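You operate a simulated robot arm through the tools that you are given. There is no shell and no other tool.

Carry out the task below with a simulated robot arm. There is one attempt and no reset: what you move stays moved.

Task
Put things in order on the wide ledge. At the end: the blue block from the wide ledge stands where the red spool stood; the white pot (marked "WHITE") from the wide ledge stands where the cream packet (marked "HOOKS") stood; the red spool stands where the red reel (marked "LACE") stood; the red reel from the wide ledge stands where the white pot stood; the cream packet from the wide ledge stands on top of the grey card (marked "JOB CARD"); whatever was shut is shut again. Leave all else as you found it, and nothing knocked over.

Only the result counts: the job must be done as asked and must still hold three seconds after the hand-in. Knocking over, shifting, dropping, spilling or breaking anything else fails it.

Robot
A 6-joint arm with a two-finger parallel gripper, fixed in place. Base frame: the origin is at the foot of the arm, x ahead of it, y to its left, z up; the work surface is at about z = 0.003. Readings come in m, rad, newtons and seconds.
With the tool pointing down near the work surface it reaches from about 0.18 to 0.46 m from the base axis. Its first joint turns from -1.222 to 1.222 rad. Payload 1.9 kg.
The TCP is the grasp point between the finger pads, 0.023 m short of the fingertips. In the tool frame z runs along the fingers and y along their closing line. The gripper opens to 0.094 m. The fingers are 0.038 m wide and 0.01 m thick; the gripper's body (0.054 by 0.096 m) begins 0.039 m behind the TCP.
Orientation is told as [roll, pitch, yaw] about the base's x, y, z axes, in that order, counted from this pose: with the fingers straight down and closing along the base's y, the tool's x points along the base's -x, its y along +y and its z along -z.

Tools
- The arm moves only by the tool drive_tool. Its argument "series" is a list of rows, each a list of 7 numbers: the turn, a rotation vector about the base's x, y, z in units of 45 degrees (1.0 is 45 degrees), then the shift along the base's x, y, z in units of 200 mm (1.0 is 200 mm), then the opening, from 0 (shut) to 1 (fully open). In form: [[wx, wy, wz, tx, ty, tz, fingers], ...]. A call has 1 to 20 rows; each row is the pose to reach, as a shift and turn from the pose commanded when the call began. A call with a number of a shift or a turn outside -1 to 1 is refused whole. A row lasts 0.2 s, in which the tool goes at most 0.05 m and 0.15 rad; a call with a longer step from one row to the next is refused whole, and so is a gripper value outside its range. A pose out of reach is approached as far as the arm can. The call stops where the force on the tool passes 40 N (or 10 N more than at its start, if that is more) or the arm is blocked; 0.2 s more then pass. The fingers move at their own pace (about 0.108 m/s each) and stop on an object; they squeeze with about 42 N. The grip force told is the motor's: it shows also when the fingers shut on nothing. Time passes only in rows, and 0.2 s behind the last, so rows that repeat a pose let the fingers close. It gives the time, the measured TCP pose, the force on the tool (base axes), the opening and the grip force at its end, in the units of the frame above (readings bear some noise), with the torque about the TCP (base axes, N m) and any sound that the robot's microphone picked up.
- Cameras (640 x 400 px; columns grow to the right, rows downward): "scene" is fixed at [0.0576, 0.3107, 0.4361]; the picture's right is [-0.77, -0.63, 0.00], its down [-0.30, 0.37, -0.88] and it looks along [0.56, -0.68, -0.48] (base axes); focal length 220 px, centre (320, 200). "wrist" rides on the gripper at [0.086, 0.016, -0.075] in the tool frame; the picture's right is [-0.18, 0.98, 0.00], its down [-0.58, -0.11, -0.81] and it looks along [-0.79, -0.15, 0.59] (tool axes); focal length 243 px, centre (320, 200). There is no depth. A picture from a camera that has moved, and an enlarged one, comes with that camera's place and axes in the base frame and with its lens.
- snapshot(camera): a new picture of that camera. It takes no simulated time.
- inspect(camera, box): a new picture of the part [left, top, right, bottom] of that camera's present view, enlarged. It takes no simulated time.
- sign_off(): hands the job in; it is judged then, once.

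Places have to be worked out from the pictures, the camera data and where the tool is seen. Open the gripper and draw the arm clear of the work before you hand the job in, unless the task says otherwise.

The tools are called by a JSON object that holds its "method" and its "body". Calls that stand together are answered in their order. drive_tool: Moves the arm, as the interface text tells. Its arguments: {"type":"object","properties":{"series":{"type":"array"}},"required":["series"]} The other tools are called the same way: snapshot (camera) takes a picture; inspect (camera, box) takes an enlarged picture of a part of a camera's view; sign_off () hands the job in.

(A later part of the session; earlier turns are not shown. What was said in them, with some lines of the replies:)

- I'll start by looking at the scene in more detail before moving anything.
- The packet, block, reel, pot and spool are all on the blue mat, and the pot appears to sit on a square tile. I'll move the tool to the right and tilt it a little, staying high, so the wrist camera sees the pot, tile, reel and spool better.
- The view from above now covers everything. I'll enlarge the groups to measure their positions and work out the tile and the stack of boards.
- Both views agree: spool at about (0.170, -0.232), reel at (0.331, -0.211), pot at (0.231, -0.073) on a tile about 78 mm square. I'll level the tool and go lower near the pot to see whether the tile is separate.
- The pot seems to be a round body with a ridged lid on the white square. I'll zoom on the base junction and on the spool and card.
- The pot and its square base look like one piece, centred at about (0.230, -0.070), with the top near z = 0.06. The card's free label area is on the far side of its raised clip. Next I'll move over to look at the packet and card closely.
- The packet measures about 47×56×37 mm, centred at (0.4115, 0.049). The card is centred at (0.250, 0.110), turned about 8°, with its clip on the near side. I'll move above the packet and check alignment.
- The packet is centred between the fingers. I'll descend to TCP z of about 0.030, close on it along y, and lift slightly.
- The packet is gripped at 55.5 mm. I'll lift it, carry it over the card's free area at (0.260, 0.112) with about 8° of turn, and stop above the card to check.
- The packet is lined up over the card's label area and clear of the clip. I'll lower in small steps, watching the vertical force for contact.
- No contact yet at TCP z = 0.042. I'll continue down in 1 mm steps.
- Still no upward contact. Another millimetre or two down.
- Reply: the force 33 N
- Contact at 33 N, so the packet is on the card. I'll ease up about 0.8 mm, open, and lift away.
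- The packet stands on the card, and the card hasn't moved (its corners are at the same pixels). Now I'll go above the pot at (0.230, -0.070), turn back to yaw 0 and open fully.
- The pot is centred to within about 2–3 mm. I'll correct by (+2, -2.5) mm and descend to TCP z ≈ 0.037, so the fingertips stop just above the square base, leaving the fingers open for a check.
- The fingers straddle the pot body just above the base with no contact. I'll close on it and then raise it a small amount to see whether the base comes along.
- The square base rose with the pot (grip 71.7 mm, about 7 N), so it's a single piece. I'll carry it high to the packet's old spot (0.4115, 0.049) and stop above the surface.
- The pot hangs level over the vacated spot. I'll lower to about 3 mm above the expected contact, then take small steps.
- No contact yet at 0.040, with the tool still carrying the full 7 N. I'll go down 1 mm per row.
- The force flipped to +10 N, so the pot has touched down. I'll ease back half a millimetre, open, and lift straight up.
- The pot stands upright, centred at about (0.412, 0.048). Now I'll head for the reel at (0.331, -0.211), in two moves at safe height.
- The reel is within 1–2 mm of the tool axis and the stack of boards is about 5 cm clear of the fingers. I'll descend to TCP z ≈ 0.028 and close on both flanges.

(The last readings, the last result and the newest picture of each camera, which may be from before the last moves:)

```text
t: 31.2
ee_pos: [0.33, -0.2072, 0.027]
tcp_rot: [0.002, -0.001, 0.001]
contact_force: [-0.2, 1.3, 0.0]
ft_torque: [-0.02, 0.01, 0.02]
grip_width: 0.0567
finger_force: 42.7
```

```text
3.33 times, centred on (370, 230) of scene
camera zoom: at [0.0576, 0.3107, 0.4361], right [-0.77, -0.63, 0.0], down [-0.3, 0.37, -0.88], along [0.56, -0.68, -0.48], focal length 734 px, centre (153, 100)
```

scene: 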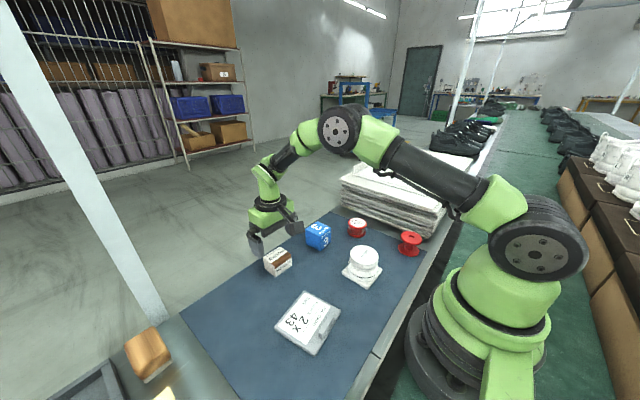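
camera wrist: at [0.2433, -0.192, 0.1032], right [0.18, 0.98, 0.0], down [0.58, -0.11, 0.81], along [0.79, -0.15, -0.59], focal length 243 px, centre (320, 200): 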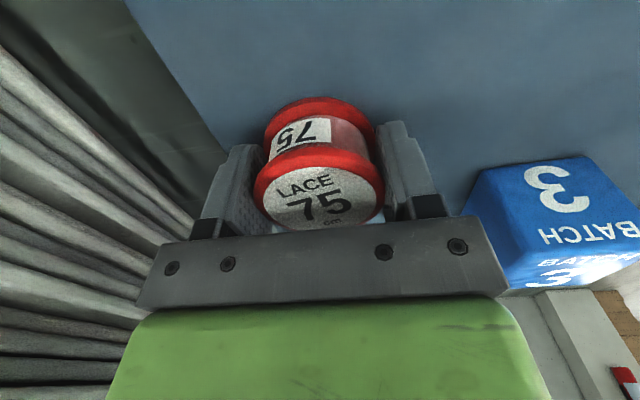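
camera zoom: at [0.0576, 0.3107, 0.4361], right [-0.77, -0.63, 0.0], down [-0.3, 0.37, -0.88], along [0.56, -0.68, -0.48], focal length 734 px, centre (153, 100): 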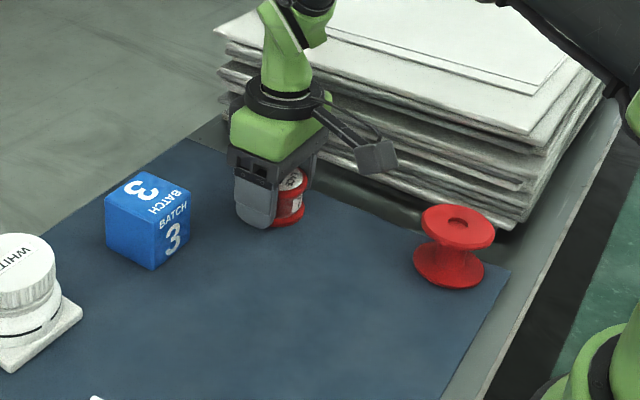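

The reel is held (56.7 mm). I'll lift it and carry it to where the pot stood, (0.231, -0.071), stopping just above the mat.

{"method": "drive_tool", "body": {"series": [[0, 0, 0, 0, 0, 0.08, 0.4], [0, 0, 0, 0, 0, 0.24, 0.4], [0, 0, 0, 0, 0, 0.36, 0.4], [0, 0, 0, -0.1, 0.14, 0.4, 0.4], [0, 0, 0, -0.22, 0.31, 0.4, 0.4], [0, 0, 0, -0.34, 0.48, 0.4, 0.4], [0, 0, 0, -0.44, 0.62, 0.4, 0.4], [0, 0, 0, -0.4975, 0.695, 0.4, 0.4], [0, 0, 0, -0.4975, 0.695, 0.28, 0.4], [0, 0, 0, -0.4975, 0.695, 0.14, 0.4], [0, 0, 0, -0.4975, 0.695, 0.06, 0.4], [0, 0, 0, -0.4975, 0.695, 0.03, 0.4], [0, 0, 0, -0.4975, 0.695, 0.03, 0.4]]}}

{"method": "inspect", "body": {"camera": "scene", "box": [290, 200, 450, 320]}}

{"method": "snapshot", "body": {"camera": "wrist"}}

```text
t: 34.0
ee_pos: [0.2312, -0.07, 0.0324]
tcp_rot: [0.001, -0.003, 0.0]
contact_force: [0.1, 0.6, -0.6]
ft_torque: [-0.02, -0.01, -0.03]
grip_width: 0.0566
finger_force: 42.1
```

```text
3.33 times, centred on (370, 260) of scene
camera zoom: at [0.0576, 0.3107, 0.4361], right [-0.77, -0.63, 0.0], down [-0.3, 0.37, -0.88], along [0.56, -0.68, -0.48], focal length 734 px, centre (153, 0)
```

zoom: 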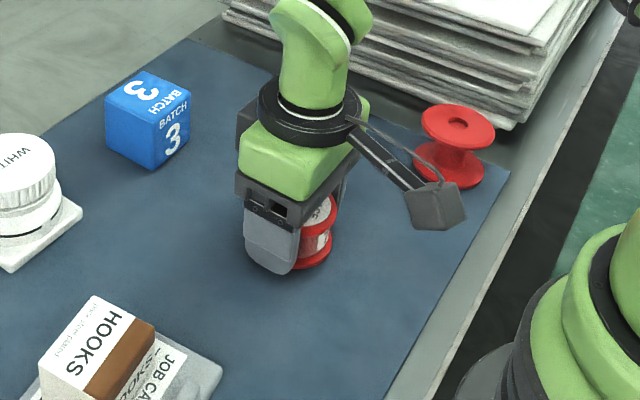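

```text
taken
camera wrist: at [0.1438, -0.0539, 0.1078], right [0.18, 0.98, 0.0], down [0.58, -0.11, 0.81], along [0.79, -0.15, -0.59], focal length 243 px, centre (320, 200)
```

wrist: 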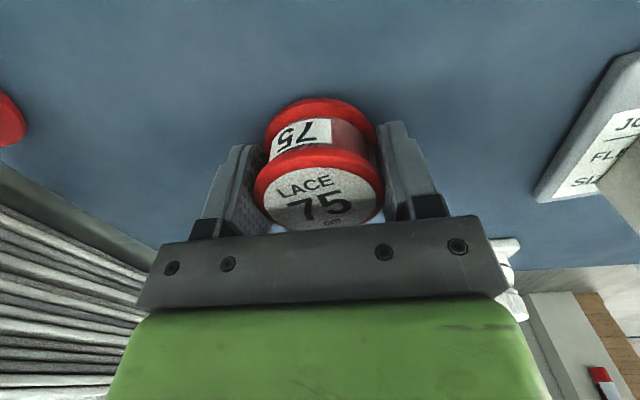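

The reel is about 6 mm above the mat at the pot's former spot. I'll lower in small steps until it touches.

{"method": "drive_tool", "body": {"series": [[0, 0, 0, 0, 0, -0.012, 0.4], [0, 0, 0, 0, 0, -0.02, 0.4], [0, 0, 0, 0, 0, -0.025, 0.4], [0, 0, 0, 0, 0, -0.025, 0.4]]}}

```text
t: 35.0
ee_pos: [0.2307, -0.0702, 0.0281]
tcp_rot: [0.001, -0.002, 0.001]
contact_force: [0.0, 0.0, 0.1]
ft_torque: [0.03, -0.03, -0.03]
grip_width: 0.0564
finger_force: 41.6
```

{"method": "drive_tool", "body": {"series": [[0, 0, 0, 0, 0, -0.004, 0.4], [0, 0, 0, 0, 0, -0.008, 0.4], [0, 0, 0, 0, 0, -0.008, 0.4]]}}

```text
t: 35.8
ee_pos: [0.2302, -0.0709, 0.0269]
tcp_rot: [0.003, -0.002, 0.001]
contact_force: [-10.6, 4.2, 35.1]
ft_torque: [-0.01, -0.01, 0.2]
grip_width: 0.0565
finger_force: 42.9
```

The reel is on the mat (35 N upward). I'll ease up 0.8 mm, open, and lift.

{"method": "drive_tool", "body": {"series": [[0, 0, 0, 0, 0, 0.004, 0.4], [0, 0, 0, 0, 0, 0.004, 0.4], [0, 0, 0, 0, 0, 0.004, 0.75], [0, 0, 0, 0, 0, 0.004, 0.95], [0, 0, 0, 0, 0, 0.004, 0.95], [0, 0, 0, 0, 0, 0.08, 0.95], [0, 0, 0, 0, 0, 0.25, 0.95], [0, 0, 0, 0, 0, 0.42, 1], [0, 0, 0, 0, 0, 0.55, 1], [0, 0, 0, 0, 0, 0.55, 1]]}}

{"method": "snapshot", "body": {"camera": "wrist"}}

{"method": "inspect", "body": {"camera": "scene", "box": [290, 200, 450, 320]}}

```text
t: 38.0
ee_pos: [0.2318, -0.0695, 0.1357]
tcp_rot: [0.001, 0.0, 0.0]
contact_force: [-0.5, 0.9, -0.3]
ft_torque: [0.01, 0.0, 0.04]
grip_width: 0.094
finger_force: 0.1
```

```text
taken
camera wrist: at [0.1439, -0.0546, 0.2113], right [0.18, 0.98, 0.0], down [0.58, -0.11, 0.81], along [0.79, -0.15, -0.59], focal length 243 px, centre (320, 200)
```

wrist: 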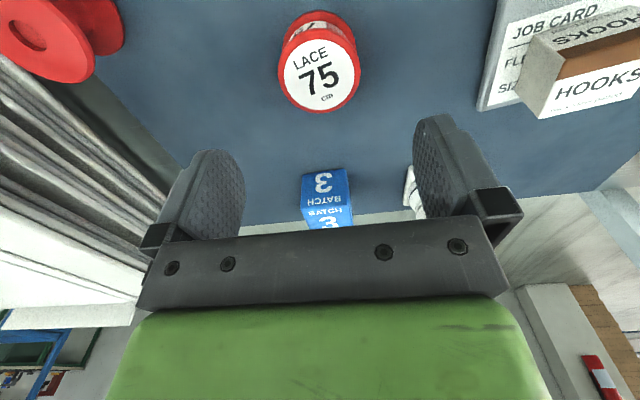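

```text
3.33 times, centred on (370, 260) of scene
camera zoom: at [0.0576, 0.3107, 0.4361], right [-0.77, -0.63, 0.0], down [-0.3, 0.37, -0.88], along [0.56, -0.68, -0.48], focal length 734 px, centre (153, 0)
```

zoom: 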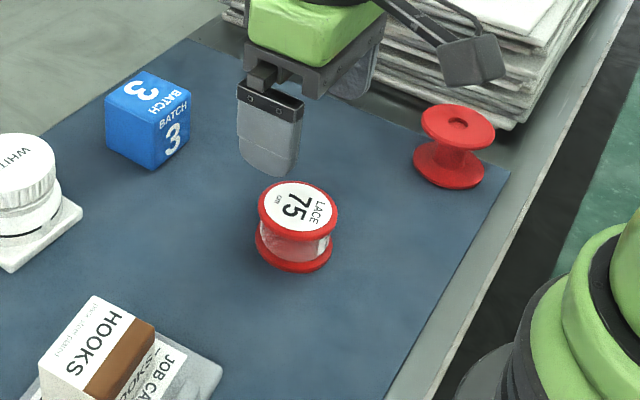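

The reel stands where the pot was. Before going to the spool I want the exact extent of the board stack, so I'll zoom in on that corner.

{"method": "inspect", "body": {"camera": "scene", "box": [385, 180, 475, 265]}}

{"method": "inspect", "body": {"camera": "wrist", "box": [0, 0, 200, 200]}}

```text
4.71 times, centred on (430, 222) of scene
camera zoom: at [0.0576, 0.3107, 0.4361], right [-0.77, -0.63, 0.0], down [-0.3, 0.37, -0.88], along [0.56, -0.68, -0.48], focal length 1037 px, centre (-198, 94)
```

zoom: 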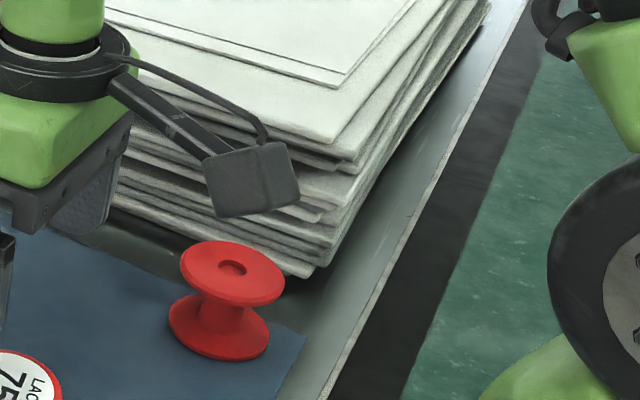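

```text
2.00 times, centred on (100, 100) of wrist
camera zoom: at [0.1439, -0.0546, 0.2113], right [0.18, 0.98, 0.0], down [0.58, -0.11, 0.81], along [0.79, -0.15, -0.59], focal length 485 px, centre (760, 400)
```

zoom: 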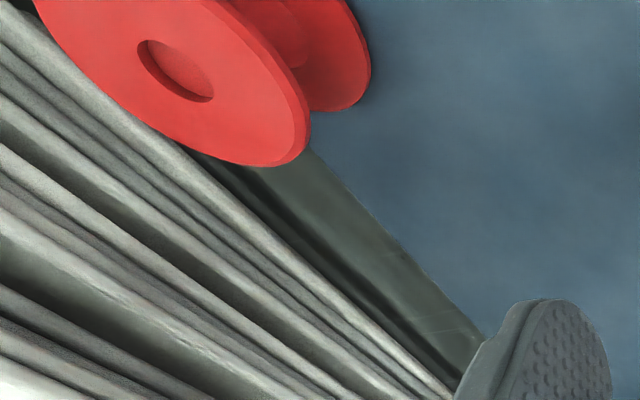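

Comparing the two cameras, the top boards overhang to about y = -0.293 at z ≈ 0.12, which is too close for fingers closing along y at the spool. I'll turn the gripper -90° so it closes along x, with the camera on the open side, while moving high toward the spool.

{"method": "drive_tool", "body": {"series": [[0, 0, -0.1, 0, 0, 0.12, 1], [0, 0, -0.28, 0, -0.04, 0.25, 1], [0, 0, -0.46, -0.03, -0.12, 0.25, 1], [0, 0, -0.64, -0.07, -0.2, 0.25, 1], [0, 0, -0.82, -0.11, -0.3, 0.25, 1], [0, 0, -1.0, -0.155, -0.395, 0.25, 1], [0, 0, -1.0, -0.155, -0.395, 0.25, 1]]}}

{"method": "drive_tool", "body": {"series": [[0, 0, -0.18, -0.03, -0.06, 0, 1], [0, 0, -0.36, -0.05, -0.13, 0, 1], [0, 0, -0.54, -0.08, -0.2, 0, 1], [0, 0, -0.72, -0.11, -0.27, 0, 1], [0, 0, -0.9, -0.13, -0.34, 0, 1], [0, 0, -1.0, -0.15, -0.405, 0, 1], [0, 0, -1.0, -0.15, -0.405, 0, 1]]}}

{"method": "snapshot", "body": {"camera": "wrist"}}

{"method": "snapshot", "body": {"camera": "scene"}}

```text
t: 39.6
ee_pos: [0.1994, -0.1504, 0.1861]
tcp_rot: [0.003, -0.003, -0.788]
contact_force: [0.9, -0.3, -0.3]
ft_torque: [-0.01, -0.01, -0.02]
grip_width: 0.0941
finger_force: 0.0
```

```text
t: 41.2
ee_pos: [0.17, -0.2311, 0.1859]
tcp_rot: [0.001, -0.001, -1.574]
contact_force: [0.3, 0.3, -1.0]
ft_torque: [0.0, 0.0, 0.0]
grip_width: 0.0941
finger_force: 0.1
```

```text
taken
camera wrist: at [0.1851, -0.145, 0.2617], right [0.98, -0.19, 0.0], down [-0.11, -0.58, 0.81], along [-0.15, -0.79, -0.59], focal length 243 px, centre (320, 200)
```

wrist: 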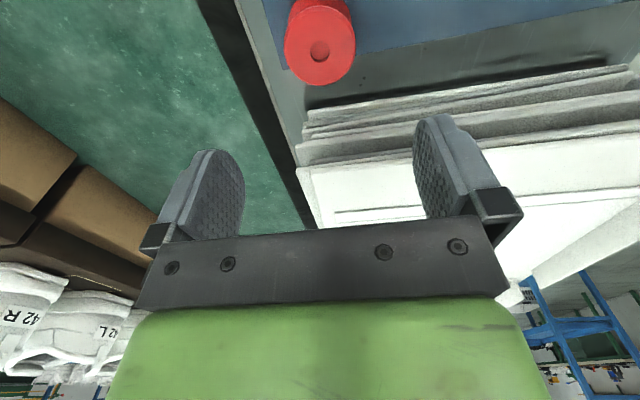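

```text
taken
```

scene: 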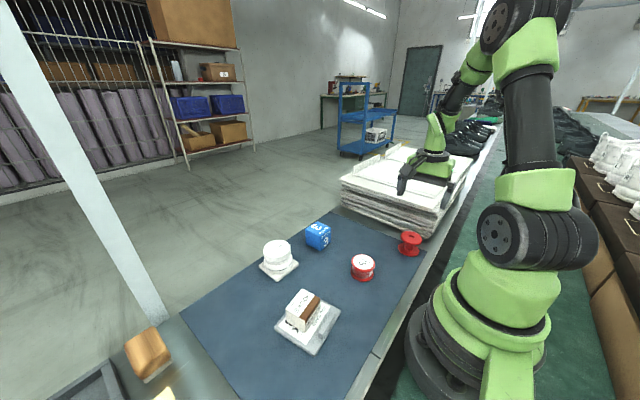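

Only the spool is below the tool, and the closing line now runs along x, parallel to the stack edge. I'll lower to z ≈ 0.115 for a final alignment check.

{"method": "drive_tool", "body": {"series": [[0, 0, 0, 0, 0.005, -0.12, 1], [0, 0, 0, 0, 0.01, -0.26, 1], [0, 0, 0, 0, 0.01, -0.36, 1], [0, 0, 0, 0, 0.01, -0.36, 1]]}}

{"method": "snapshot", "body": {"camera": "wrist"}}

{"method": "inspect", "body": {"camera": "scene", "box": [350, 150, 490, 270]}}

```text
t: 42.2
ee_pos: [0.1708, -0.2281, 0.1132]
tcp_rot: [0.002, -0.002, -1.57]
contact_force: [-0.3, 0.1, -0.4]
ft_torque: [-0.04, -0.01, 0.05]
grip_width: 0.094
finger_force: 0.0
```

```text
taken
camera wrist: at [0.185, -0.1423, 0.1891], right [0.98, -0.18, 0.0], down [-0.11, -0.58, 0.81], along [-0.15, -0.79, -0.59], focal length 243 px, centre (320, 200)
```

wrist: 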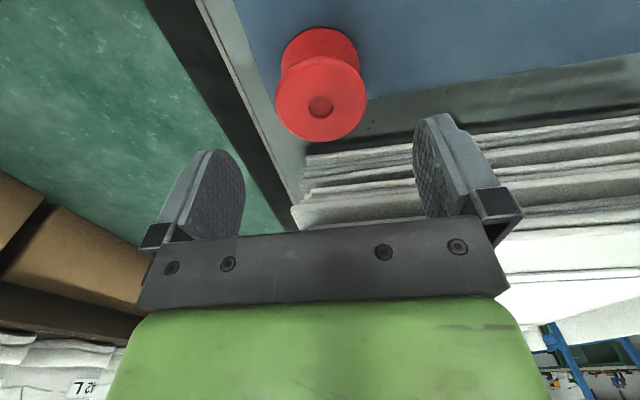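

```text
3.33 times, centred on (420, 210) of scene
camera zoom: at [0.0576, 0.3107, 0.4361], right [-0.77, -0.63, 0.0], down [-0.3, 0.37, -0.88], along [0.56, -0.68, -0.48], focal length 734 px, centre (-13, 167)
```

zoom: 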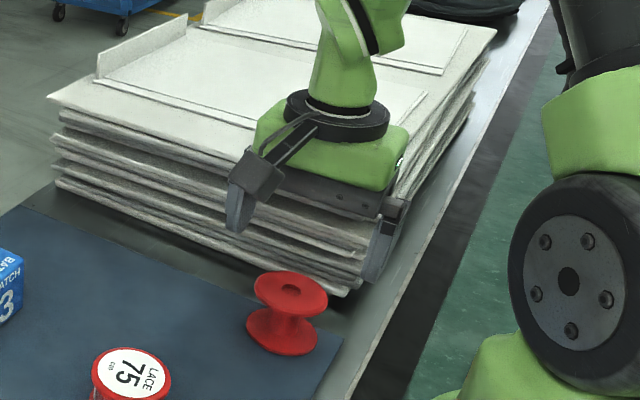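

The spool's top disc is centred at (320, 100), as predicted for perfect alignment, so its centre is (0.170, -0.229). I'll descend to z ≈ 0.030 and close.

{"method": "drive_tool", "body": {"series": [[0, 0, 0, 0, 0, -0.1, 1], [0, 0, 0, 0, 0, -0.22, 1], [0, 0, 0, 0, 0, -0.34, 1], [0, 0, 0, 0, 0, -0.4, 1], [0, 0, 0, 0, 0, -0.427, 1], [0, 0, 0, 0, 0, -0.427, 1]]}}

{"method": "snapshot", "body": {"camera": "wrist"}}

{"method": "inspect", "body": {"camera": "scene", "box": [350, 150, 490, 270]}}

```text
t: 43.6
ee_pos: [0.1723, -0.2271, 0.0279]
tcp_rot: [0.002, -0.002, -1.571]
contact_force: [0.0, 0.1, -0.2]
ft_torque: [-0.03, -0.01, 0.0]
grip_width: 0.0942
finger_force: 0.1
```

```text
taken
camera wrist: at [0.1868, -0.1407, 0.1049], right [0.98, -0.18, 0.0], down [-0.11, -0.58, 0.81], along [-0.15, -0.79, -0.59], focal length 243 px, centre (320, 200)
```

wrist: 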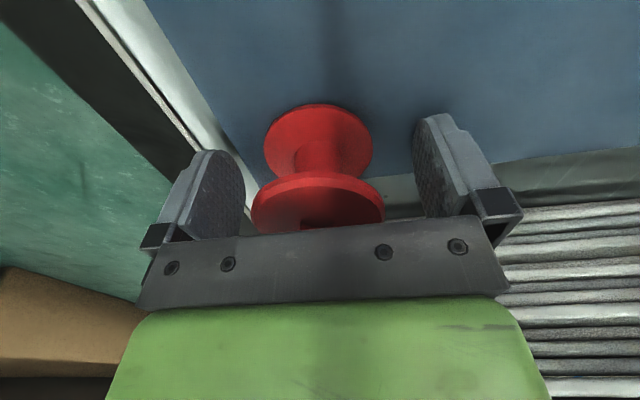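

```text
3.33 times, centred on (420, 210) of scene
camera zoom: at [0.0576, 0.3107, 0.4361], right [-0.77, -0.63, 0.0], down [-0.3, 0.37, -0.88], along [0.56, -0.68, -0.48], focal length 734 px, centre (-13, 167)
```

zoom: 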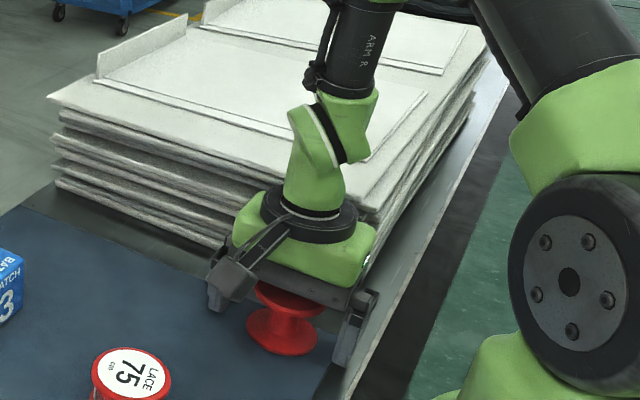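

The fingers straddle the spool with no contact and clear of the stack. Now I'll close and raise it slowly straight up.

{"method": "drive_tool", "body": {"series": [[0, 0, 0, 0, 0, 0, 0.4], [0, 0, 0, 0, 0, 0, 0.4], [0, 0, 0, 0, 0, 0, 0.4], [0, 0, 0, 0, 0, 0.03, 0.4], [0, 0, 0, 0, 0, 0.08, 0.4], [0, 0, 0, 0, 0, 0.08, 0.4]]}}

{"method": "snapshot", "body": {"camera": "wrist"}}

{"method": "inspect", "body": {"camera": "scene", "box": [350, 150, 490, 270]}}

```text
t: 45.0
ee_pos: [0.1701, -0.2277, 0.0462]
tcp_rot: [0.002, -0.001, -1.573]
contact_force: [-0.3, -0.5, -0.6]
ft_torque: [0.0, 0.02, 0.03]
grip_width: 0.0569
finger_force: 42.4
```

```text
taken
camera wrist: at [0.1858, -0.1415, 0.1207], right [0.98, -0.18, 0.0], down [-0.11, -0.58, 0.81], along [-0.15, -0.79, -0.59], focal length 243 px, centre (320, 200)
```

wrist: 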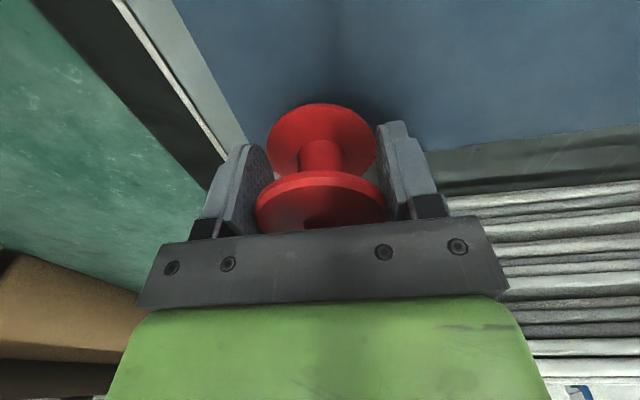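

```text
3.33 times, centred on (420, 210) of scene
camera zoom: at [0.0576, 0.3107, 0.4361], right [-0.77, -0.63, 0.0], down [-0.3, 0.37, -0.88], along [0.56, -0.68, -0.48], focal length 734 px, centre (-13, 167)
```

zoom: 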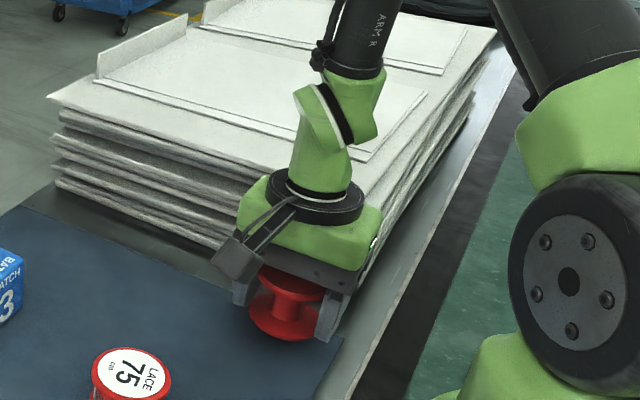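

The spool is held (56.9 mm) and off the mat. I'll lift it, move slightly away from the stack, carry it to the reel's old place (0.330, -0.2105), and stop a few millimetres above the mat.

{"method": "drive_tool", "body": {"series": [[0, 0, 0, 0, 0.02, 0.12, 0.4], [0, 0, 0, 0.02, 0.08, 0.28, 0.4], [0, 0, 0, 0.15, 0.12, 0.38, 0.4], [0, 0, 0, 0.34, 0.12, 0.38, 0.4], [0, 0, 0, 0.53, 0.12, 0.38, 0.4], [0, 0, 0, 0.7, 0.1, 0.38, 0.4], [0, 0, 0, 0.8, 0.0925, 0.36, 0.4], [0, 0, 0, 0.8, 0.0925, 0.22, 0.4], [0, 0, 0, 0.8, 0.0925, 0.1, 0.4], [0, 0, 0, 0.8, 0.0925, 0.0, 0.4], [0, 0, 0, 0.8, 0.0925, -0.04, 0.4], [0, 0, 0, 0.8, 0.0925, -0.05, 0.4], [0, 0, 0, 0.8, 0.0925, -0.05, 0.4]]}}

{"method": "snapshot", "body": {"camera": "wrist"}}

{"method": "inspect", "body": {"camera": "scene", "box": [290, 170, 450, 290]}}

```text
t: 47.8
ee_pos: [0.3288, -0.2104, 0.0362]
tcp_rot: [0.001, -0.001, -1.571]
contact_force: [-0.4, 0.1, -0.1]
ft_torque: [-0.01, 0.0, 0.04]
grip_width: 0.0568
finger_force: 41.5
```

```text
taken
camera wrist: at [0.3442, -0.1243, 0.1126], right [0.98, -0.18, 0.0], down [-0.11, -0.58, 0.81], along [-0.15, -0.79, -0.59], focal length 243 px, centre (320, 200)
```

wrist: 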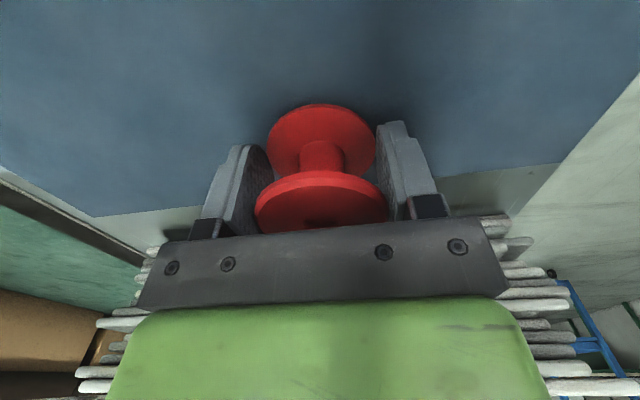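

```text
3.33 times, centred on (370, 230) of scene
camera zoom: at [0.0576, 0.3107, 0.4361], right [-0.77, -0.63, 0.0], down [-0.3, 0.37, -0.88], along [0.56, -0.68, -0.48], focal length 734 px, centre (153, 100)
```

zoom: 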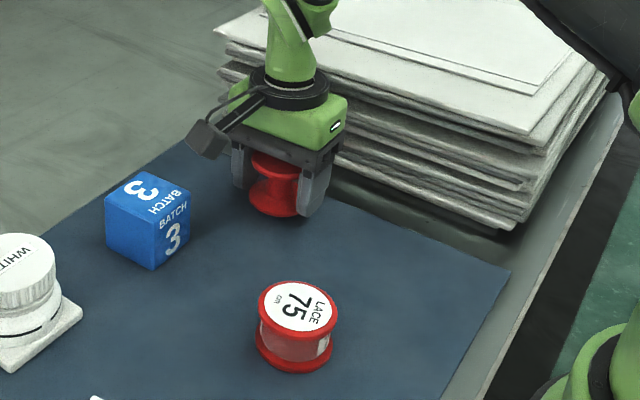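

The spool is above the reel's former place. I'll lower it in small steps to contact.

{"method": "drive_tool", "body": {"series": [[0, 0, 0, 0, 0, -0.012, 0.4], [0, 0, 0, 0, 0, -0.02, 0.4], [0, 0, 0, 0, 0, -0.026, 0.4], [0, 0, 0, 0, 0, -0.026, 0.4]]}}

```text
t: 48.8
ee_pos: [0.329, -0.2095, 0.0313]
tcp_rot: [0.002, -0.002, -1.57]
contact_force: [-0.6, 0.7, -1.3]
ft_torque: [0.0, 0.03, 0.0]
grip_width: 0.0568
finger_force: 42.2
```

{"method": "drive_tool", "body": {"series": [[0, 0, 0, 0, 0, -0.004, 0.4], [0, 0, 0, 0, 0, -0.008, 0.4], [0, 0, 0, 0, 0, -0.008, 0.4]]}}

```text
t: 49.6
ee_pos: [0.3302, -0.2096, 0.0298]
tcp_rot: [0.001, -0.002, -1.571]
contact_force: [0.6, 0.3, -0.4]
ft_torque: [0.0, -0.01, 0.0]
grip_width: 0.0567
finger_force: 42.1
```

Still free at about 0.029–0.030; I'll go down another millimetre.

{"method": "drive_tool", "body": {"series": [[0, 0, 0, 0, 0, -0.003, 0.4], [0, 0, 0, 0, 0, -0.006, 0.4], [0, 0, 0, 0, 0, -0.006, 0.4]]}}

```text
t: 50.2
ee_pos: [0.3311, -0.2102, 0.0292]
tcp_rot: [0.001, 0.0, -1.576]
contact_force: [-2.4, 1.7, 7.3]
ft_torque: [-0.06, 0.12, -0.02]
grip_width: 0.0568
finger_force: 41.6
stopped in row 2: the force on the tool passed its limit at 44 N (the readings are from after the stop); the commanded pose is now the measured one
```

Touchdown: the call stopped on contact and 7 N remains. I'll open the fingers and lift straight up.

{"method": "drive_tool", "body": {"series": [[0, 0, 0, 0, 0, 0.001, 0.4], [0, 0, 0, 0, 0, 0.001, 0.75], [0, 0, 0, 0, 0, 0.001, 0.95], [0, 0, 0, 0, 0, 0.001, 0.95], [0, 0, 0, 0, 0, 0.08, 0.95], [0, 0, 0, 0, 0, 0.25, 0.95], [0, 0, 0, 0, 0, 0.42, 1], [0, 0, 0, 0, 0, 0.58, 1], [0, 0, 0, 0, 0, 0.58, 1]]}}

{"method": "snapshot", "body": {"camera": "wrist"}}

{"method": "inspect", "body": {"camera": "scene", "box": [290, 170, 450, 290]}}

```text
t: 52.2
ee_pos: [0.3321, -0.2098, 0.1465]
tcp_rot: [0.0, -0.001, -1.573]
contact_force: [0.6, 0.0, 0.9]
ft_torque: [0.02, 0.03, 0.01]
grip_width: 0.094
finger_force: 0.0
```

```text
taken
camera wrist: at [0.3467, -0.123, 0.2228], right [0.98, -0.19, 0.0], down [-0.11, -0.58, 0.81], along [-0.15, -0.79, -0.59], focal length 243 px, centre (320, 200)
```

wrist: 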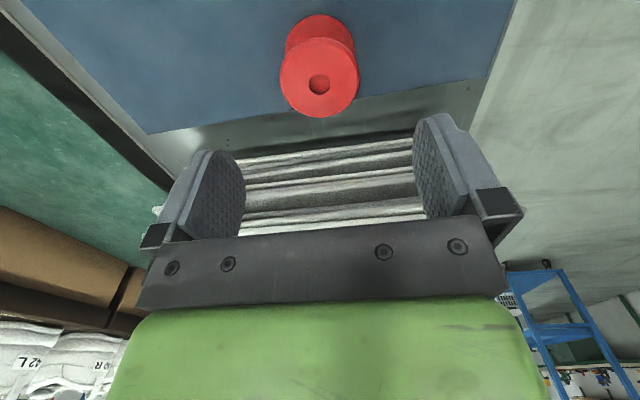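

```text
3.33 times, centred on (370, 230) of scene
camera zoom: at [0.0576, 0.3107, 0.4361], right [-0.77, -0.63, 0.0], down [-0.3, 0.37, -0.88], along [0.56, -0.68, -0.48], focal length 734 px, centre (153, 100)
```

zoom: 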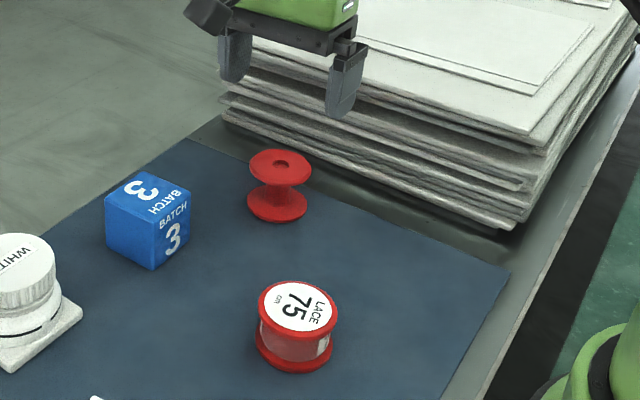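

The spool is upright in the reel's old place. Next is the blue block near (0.393, -0.094); I'll move above it, keeping the -90° yaw that I need at the spool's spot.

{"method": "drive_tool", "body": {"series": [[0, 0, 0, 0.08, 0.15, 0, 1], [0, 0, 0, 0.18, 0.34, 0, 1], [0, 0, 0, 0.27, 0.5, 0, 1], [0, 0, 0, 0.31, 0.58, 0, 1], [0, 0, 0, 0.31, 0.58, 0, 1]]}}

{"method": "snapshot", "body": {"camera": "wrist"}}

{"method": "inspect", "body": {"camera": "wrist", "box": [240, 20, 400, 140]}}

{"method": "inspect", "body": {"camera": "scene", "box": [230, 190, 390, 310]}}

```text
t: 53.4
ee_pos: [0.3925, -0.0914, 0.1436]
tcp_rot: [0.0, -0.002, -1.575]
contact_force: [0.4, 0.9, -0.5]
ft_torque: [0.02, 0.02, -0.06]
grip_width: 0.0943
finger_force: 0.1
```

```text
taken
camera wrist: at [0.4073, -0.0059, 0.2189], right [0.98, -0.19, 0.0], down [-0.11, -0.58, 0.81], along [-0.15, -0.79, -0.59], focal length 243 px, centre (320, 200)
```

wrist: 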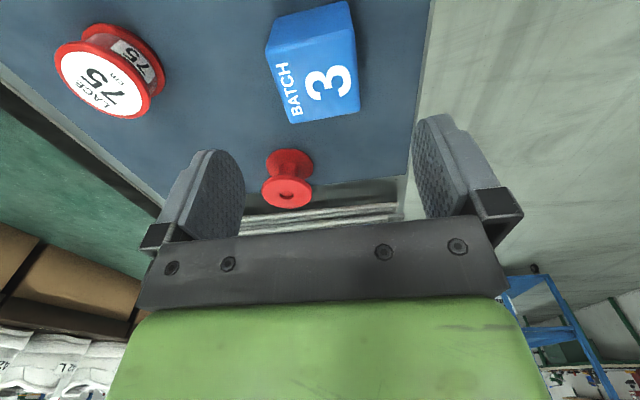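

```text
3.33 times, centred on (320, 80) of wrist
camera zoom: at [0.4073, -0.0059, 0.2189], right [0.98, -0.19, 0.0], down [-0.11, -0.58, 0.81], along [-0.15, -0.79, -0.59], focal length 809 px, centre (320, 600)
```

zoom: 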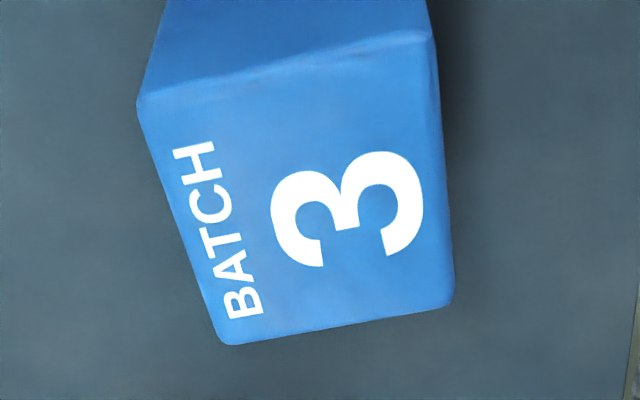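

```text
3.33 times, centred on (310, 250) of scene
camera zoom: at [0.0576, 0.3107, 0.4361], right [-0.77, -0.63, 0.0], down [-0.3, 0.37, -0.88], along [0.56, -0.68, -0.48], focal length 734 px, centre (353, 33)
```

zoom: 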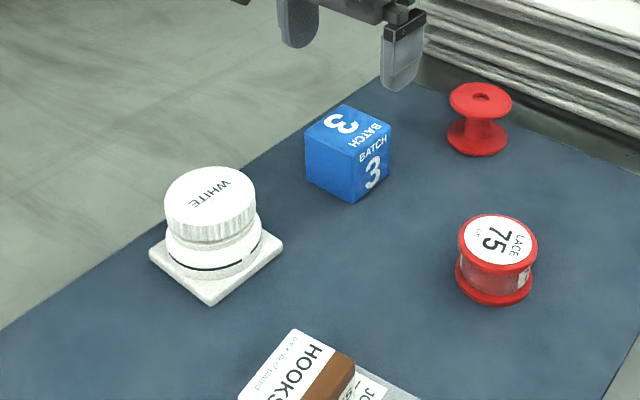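

The block's top face is 54.5 mm square, aligned with the axes, and centred within 2 mm of the tool. I'll shift x by -2 mm, descend to z ≈ 0.033 and close along x.

{"method": "drive_tool", "body": {"series": [[0, 0, 0, -0.01, 0, -0.12, 1], [0, 0, 0, -0.01, 0, -0.28, 1], [0, 0, 0, -0.01, 0, -0.43, 1], [0, 0, 0, -0.01, 0, -0.53, 1], [0, 0, 0, -0.01, 0, -0.56, 1], [0, 0, 0, -0.01, 0, -0.56, 1]]}}

{"method": "snapshot", "body": {"camera": "wrist"}}

{"method": "inspect", "body": {"camera": "scene", "box": [230, 190, 390, 310]}}

```text
t: 54.8
ee_pos: [0.3907, -0.0956, 0.032]
tcp_rot: [0.001, 0.0, -1.573]
contact_force: [-0.3, -0.5, 0.3]
ft_torque: [0.01, -0.01, 0.03]
grip_width: 0.0939
finger_force: 0.1
```

```text
taken
camera wrist: at [0.4062, -0.0095, 0.1073], right [0.98, -0.19, 0.0], down [-0.11, -0.58, 0.81], along [-0.15, -0.79, -0.59], focal length 243 px, centre (320, 200)
```

wrist: 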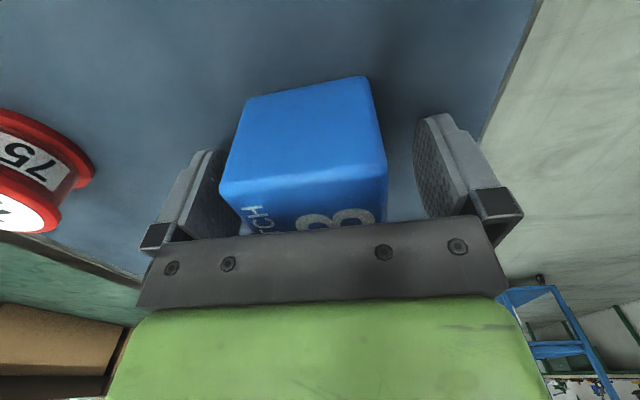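

```text
3.33 times, centred on (310, 250) of scene
camera zoom: at [0.0576, 0.3107, 0.4361], right [-0.77, -0.63, 0.0], down [-0.3, 0.37, -0.88], along [0.56, -0.68, -0.48], focal length 734 px, centre (353, 33)
```

zoom: 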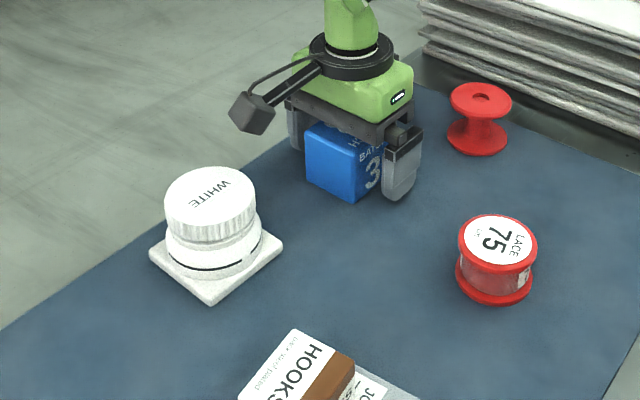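

The block sits about 1.5 mm toward the left finger, so I'll nudge the tool to centre it, then close and lift a little.

{"method": "drive_tool", "body": {"series": [[0, 0, 0, -0.0075, 0, 0, 1], [0, 0, 0, -0.0075, 0, 0, 0.4], [0, 0, 0, -0.0075, 0, 0, 0.4], [0, 0, 0, -0.0075, 0, 0, 0.4], [0, 0, 0, -0.0075, 0, 0.04, 0.4], [0, 0, 0, -0.0075, 0, 0.1, 0.4], [0, 0, 0, -0.0075, 0, 0.1, 0.4]]}}

{"method": "snapshot", "body": {"camera": "wrist"}}

```text
t: 56.4
ee_pos: [0.3886, -0.0952, 0.0522]
tcp_rot: [0.0, 0.0, -1.573]
contact_force: [-0.2, 0.1, -1.3]
ft_torque: [-0.01, 0.01, 0.01]
grip_width: 0.0558
finger_force: 42.5
```

```text
taken
camera wrist: at [0.4044, -0.0087, 0.1276], right [0.98, -0.19, 0.0], down [-0.11, -0.58, 0.81], along [-0.15, -0.79, -0.59], focal length 243 px, centre (320, 200)
```

wrist: 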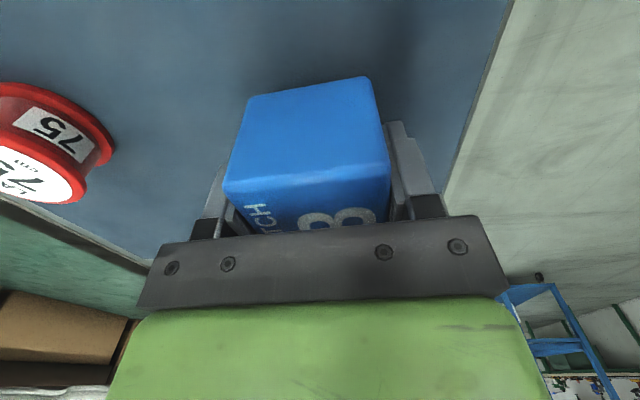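

The block is held (55.8 mm). I'll lift and carry it in two moves to the spool's old place (0.170, -0.229), clear of the reel, spool and stack.

{"method": "drive_tool", "body": {"series": [[0, 0, 0, 0, 0, 0.14, 0.4], [0, 0, 0, 0, 0, 0.3, 0.4], [0, 0, 0, -0.04, -0.025, 0.4, 0.4], [0, 0, 0, -0.18, -0.11, 0.42, 0.4], [0, 0, 0, -0.34, -0.21, 0.42, 0.4], [0, 0, 0, -0.48, -0.3, 0.42, 0.4], [0, 0, 0, -0.595, -0.3675, 0.42, 0.4], [0, 0, 0, -0.595, -0.3675, 0.42, 0.4]]}}

{"method": "drive_tool", "body": {"series": [[0, 0, 0, -0.12, -0.07, 0, 0.4], [0, 0, 0, -0.26, -0.16, 0, 0.4], [0, 0, 0, -0.4, -0.245, 0, 0.4], [0, 0, 0, -0.5, -0.305, 0, 0.4], [0, 0, 0, -0.5, -0.305, -0.12, 0.4], [0, 0, 0, -0.5, -0.305, -0.26, 0.4], [0, 0, 0, -0.5, -0.305, -0.36, 0.4], [0, 0, 0, -0.5, -0.305, -0.36, 0.4]]}}

{"method": "snapshot", "body": {"camera": "wrist"}}

{"method": "inspect", "body": {"camera": "scene", "box": [330, 150, 490, 270]}}

```text
t: 58.2
ee_pos: [0.2714, -0.1673, 0.1382]
tcp_rot: [0.003, 0.0, -1.572]
contact_force: [-0.8, 0.5, -0.9]
ft_torque: [0.0, 0.01, -0.03]
grip_width: 0.0557
finger_force: 42.2
```

```text
t: 60.0
ee_pos: [0.1694, -0.2273, 0.0646]
tcp_rot: [0.0, 0.002, -1.572]
contact_force: [-0.6, -0.3, -2.1]
ft_torque: [-0.01, 0.01, 0.01]
grip_width: 0.0557
finger_force: 41.8
```

```text
taken
camera wrist: at [0.1856, -0.1416, 0.1405], right [0.98, -0.19, 0.0], down [-0.11, -0.58, 0.81], along [-0.15, -0.79, -0.59], focal length 243 px, centre (320, 200)
```

wrist: 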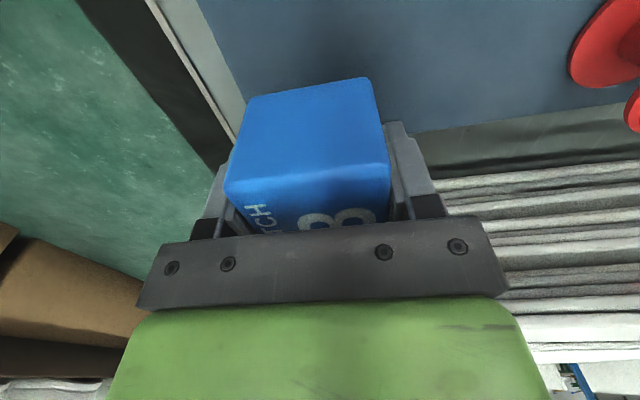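

```text
3.33 times, centred on (410, 210) of scene
camera zoom: at [0.0576, 0.3107, 0.4361], right [-0.77, -0.63, 0.0], down [-0.3, 0.37, -0.88], along [0.56, -0.68, -0.48], focal length 734 px, centre (20, 167)
```

zoom: 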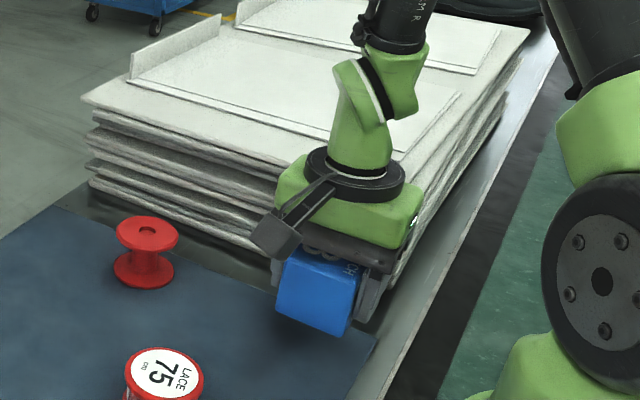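

The block is over the spool's former place, with its footprint inside the mat edge. I'll lower to near contact and then in small steps.

{"method": "drive_tool", "body": {"series": [[0, 0, 0, 0, 0, -0.07, 0.4], [0, 0, 0, 0, 0, -0.125, 0.4], [0, 0, 0, 0, 0, -0.14, 0.4], [0, 0, 0, 0, 0, -0.148, 0.4], [0, 0, 0, 0, 0, -0.148, 0.4]]}}

```text
t: 61.2
ee_pos: [0.1705, -0.2273, 0.0359]
tcp_rot: [0.002, 0.0, -1.574]
contact_force: [-0.9, -0.1, -1.2]
ft_torque: [0.02, 0.0, 0.0]
grip_width: 0.0556
finger_force: 42.3
```

{"method": "drive_tool", "body": {"series": [[0, 0, 0, 0, 0, -0.005, 0.4], [0, 0, 0, 0, 0, -0.01, 0.4], [0, 0, 0, 0, 0, -0.01, 0.4]]}}

```text
t: 62.0
ee_pos: [0.1697, -0.2299, 0.0329]
tcp_rot: [0.004, 0.0, -1.573]
contact_force: [0.1, -1.1, -1.1]
ft_torque: [0.01, 0.03, 0.01]
grip_width: 0.0558
finger_force: 42.2
```

Still no contact at about 0.033. I'll go on in half-millimetre steps.

{"method": "drive_tool", "body": {"series": [[0, 0, 0, 0, 0, -0.003, 0.4], [0, 0, 0, 0, 0, -0.006, 0.4], [0, 0, 0, 0, 0, -0.006, 0.4]]}}

```text
t: 62.8
ee_pos: [0.1686, -0.2278, 0.0309]
tcp_rot: [0.003, 0.001, -1.574]
contact_force: [-2.3, -1.2, 5.3]
ft_torque: [0.03, 0.26, 0.06]
grip_width: 0.0559
finger_force: 41.4
```

The block has touched down (+5 N, having carried about -1 N). I'll open the fingers and lift straight up.

{"method": "drive_tool", "body": {"series": [[0, 0, 0, 0, 0, 0, 0.4], [0, 0, 0, 0, 0, 0, 0.75], [0, 0, 0, 0, 0, 0, 0.95], [0, 0, 0, 0, 0, 0, 0.95], [0, 0, 0, 0, 0, 0.06, 0.95], [0, 0, 0, 0, 0, 0.2, 0.95], [0, 0, 0, 0, 0, 0.38, 0.95], [0, 0, 0, 0, 0, 0.56, 0.95], [0, 0, 0, 0, 0, 0.75, 0.95], [0, 0, 0, 0, 0, 0.75, 0.95]]}}

{"method": "snapshot", "body": {"camera": "wrist"}}

{"method": "inspect", "body": {"camera": "scene", "box": [330, 150, 490, 270]}}

```text
t: 65.0
ee_pos: [0.1694, -0.2272, 0.1817]
tcp_rot: [0.001, 0.0, -1.571]
contact_force: [0.0, -0.3, 0.2]
ft_torque: [0.03, -0.06, -0.02]
grip_width: 0.0892
finger_force: 0.2
```

```text
taken
camera wrist: at [0.1841, -0.1407, 0.2569], right [0.98, -0.19, 0.0], down [-0.11, -0.58, 0.81], along [-0.15, -0.79, -0.59], focal length 243 px, centre (320, 200)
```

wrist: 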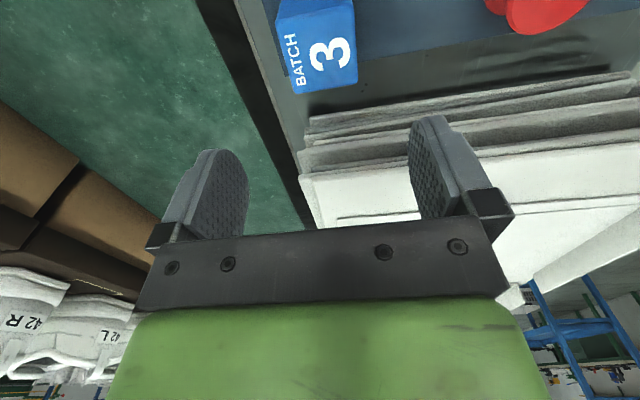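

```text
3.33 times, centred on (410, 210) of scene
camera zoom: at [0.0576, 0.3107, 0.4361], right [-0.77, -0.63, 0.0], down [-0.3, 0.37, -0.88], along [0.56, -0.68, -0.48], focal length 734 px, centre (20, 167)
```

zoom: 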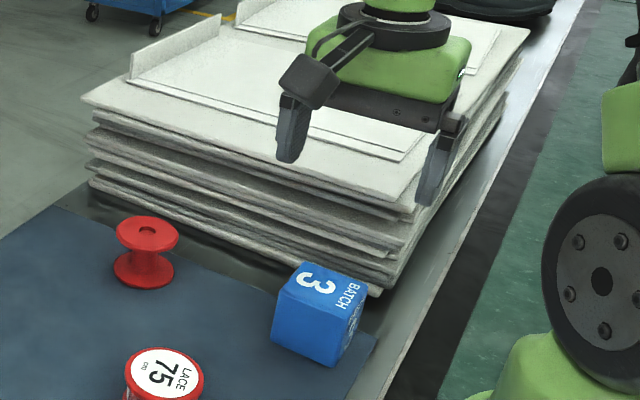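

The block stands where the spool was. I'll raise the arm, move back toward the starting pose clear of the work, and then do a full check.

{"method": "drive_tool", "body": {"series": [[0, 0, 0, 0, 0, 0.2, 1], [0, 0, 0, 0, 0.02, 0.4, 1], [0, 0, 0.18, 0.05, 0.12, 0.55, 1], [0, 0, 0.36, 0.1, 0.25, 0.7, 1], [0, 0, 0.54, 0.15, 0.38, 0.8, 1], [0, 0, 0.72, 0.2, 0.5, 0.8, 1], [0, 0, 0.9, 0.23, 0.6, 0.8, 1], [0, 0, 1.0, 0.25, 0.66, 0.8, 1], [0, 0, 1.0, 0.25, 0.66, 0.8, 1]]}}

{"method": "drive_tool", "body": {"series": [[0, 0, 0.18, 0.04, 0.12, 0, 1], [0, 0, 0.36, 0.08, 0.25, 0, 1], [0, 0, 0.54, 0.13, 0.38, 0, 1], [0, 0, 0.72, 0.18, 0.5, 0, 1], [0, 0, 0.9, 0.22, 0.6, 0, 1], [0, 0, 1.0, 0.24, 0.66, 0, 1], [0, 0, 1.0, 0.24, 0.66, 0, 1]]}}

{"method": "snapshot", "body": {"camera": "scene"}}

{"method": "inspect", "body": {"camera": "scene", "box": [240, 200, 440, 360]}}

{"method": "snapshot", "body": {"camera": "wrist"}}

```text
t: 67.0
ee_pos: [0.2185, -0.0968, 0.3422]
tcp_rot: [0.002, -0.001, -0.784]
contact_force: [-0.1, -0.5, -0.4]
ft_torque: [0.01, -0.01, -0.04]
grip_width: 0.0937
finger_force: 0.1
```

```text
t: 68.6
ee_pos: [0.2667, 0.0365, 0.3399]
tcp_rot: [0.001, 0.002, -0.002]
contact_force: [-0.5, 0.2, -0.5]
ft_torque: [0.01, 0.02, -0.01]
grip_width: 0.0939
finger_force: 0.1
```

```text
taken
```

scene: 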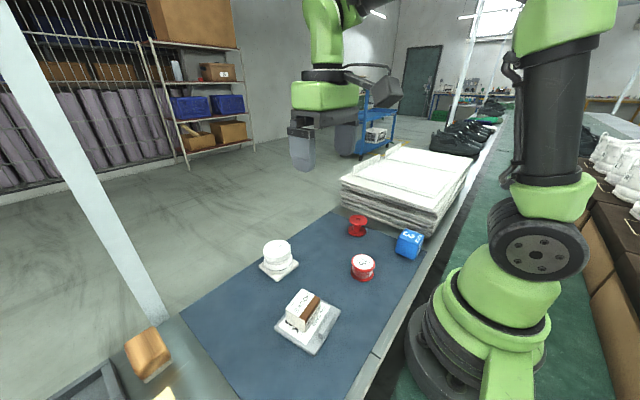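

```text
2.50 times, centred on (340, 280) of scene
camera zoom: at [0.0576, 0.3107, 0.4361], right [-0.77, -0.63, 0.0], down [-0.3, 0.37, -0.88], along [0.56, -0.68, -0.48], focal length 551 px, centre (270, 0)
```

zoom: 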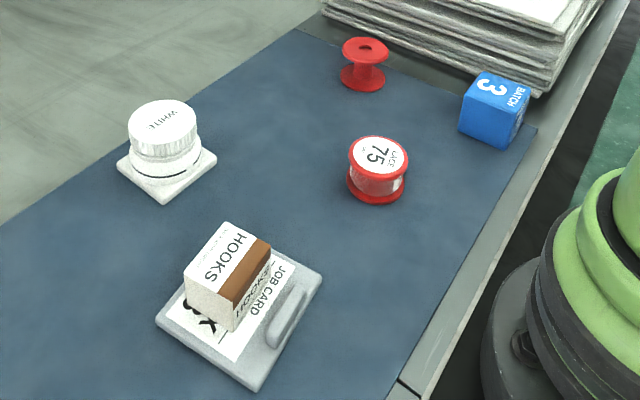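

```text
taken
camera wrist: at [0.1804, 0.0531, 0.4151], right [0.19, 0.98, 0.0], down [0.58, -0.11, 0.81], along [0.79, -0.15, -0.59], focal length 243 px, centre (320, 200)
```

wrist: 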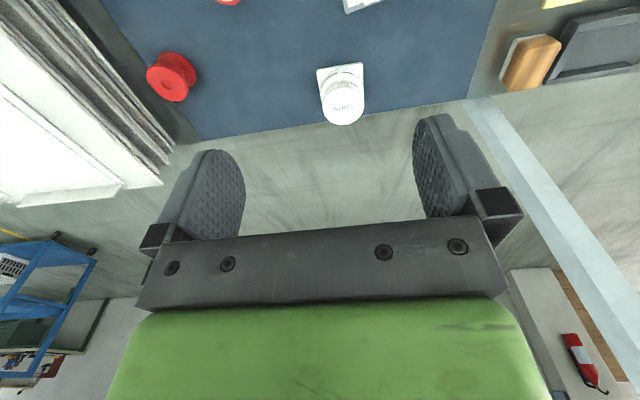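

Everything is in its new place and upright: pot on the packet's spot, packet on the card, reel on the pot's spot, spool on the reel's spot, and block on the spool's spot. The card and surroundings are unmoved, and the gripper is open and clear. Nothing was opened along the way, so I'm handing the job in.

{"method": "sign_off", "body": {}}

```text
The job is handed in.
```

The wide ledge is in the order you asked for, and I've handed the job in. In the last pictures before hand-in, every piece stood upright and within a few millimetres of where it should be.

| Item | Where it stands now |
|---|---|
| Cream packet ("HOOKS") | On top of the grey job card, on the label side and clear of the clip |
| White pot ("WHITE") | Where the cream packet stood |
| Red reel ("LACE") | Where the white pot stood |
| Red spool | Where the red reel stood |
| Blue block | Where the red spool stood |

- **White pot:** the white square under it is part of the pot. It lifted with the pot, so the red reel stands directly on the mat.
- **Everything else:** the job card did not shift when the packet was set down, and the stack of boards beside the spool was not touched. Nothing had to be opened, so there was nothing to shut again.
- **Arm:** it is back near its starting pose with the gripper open.
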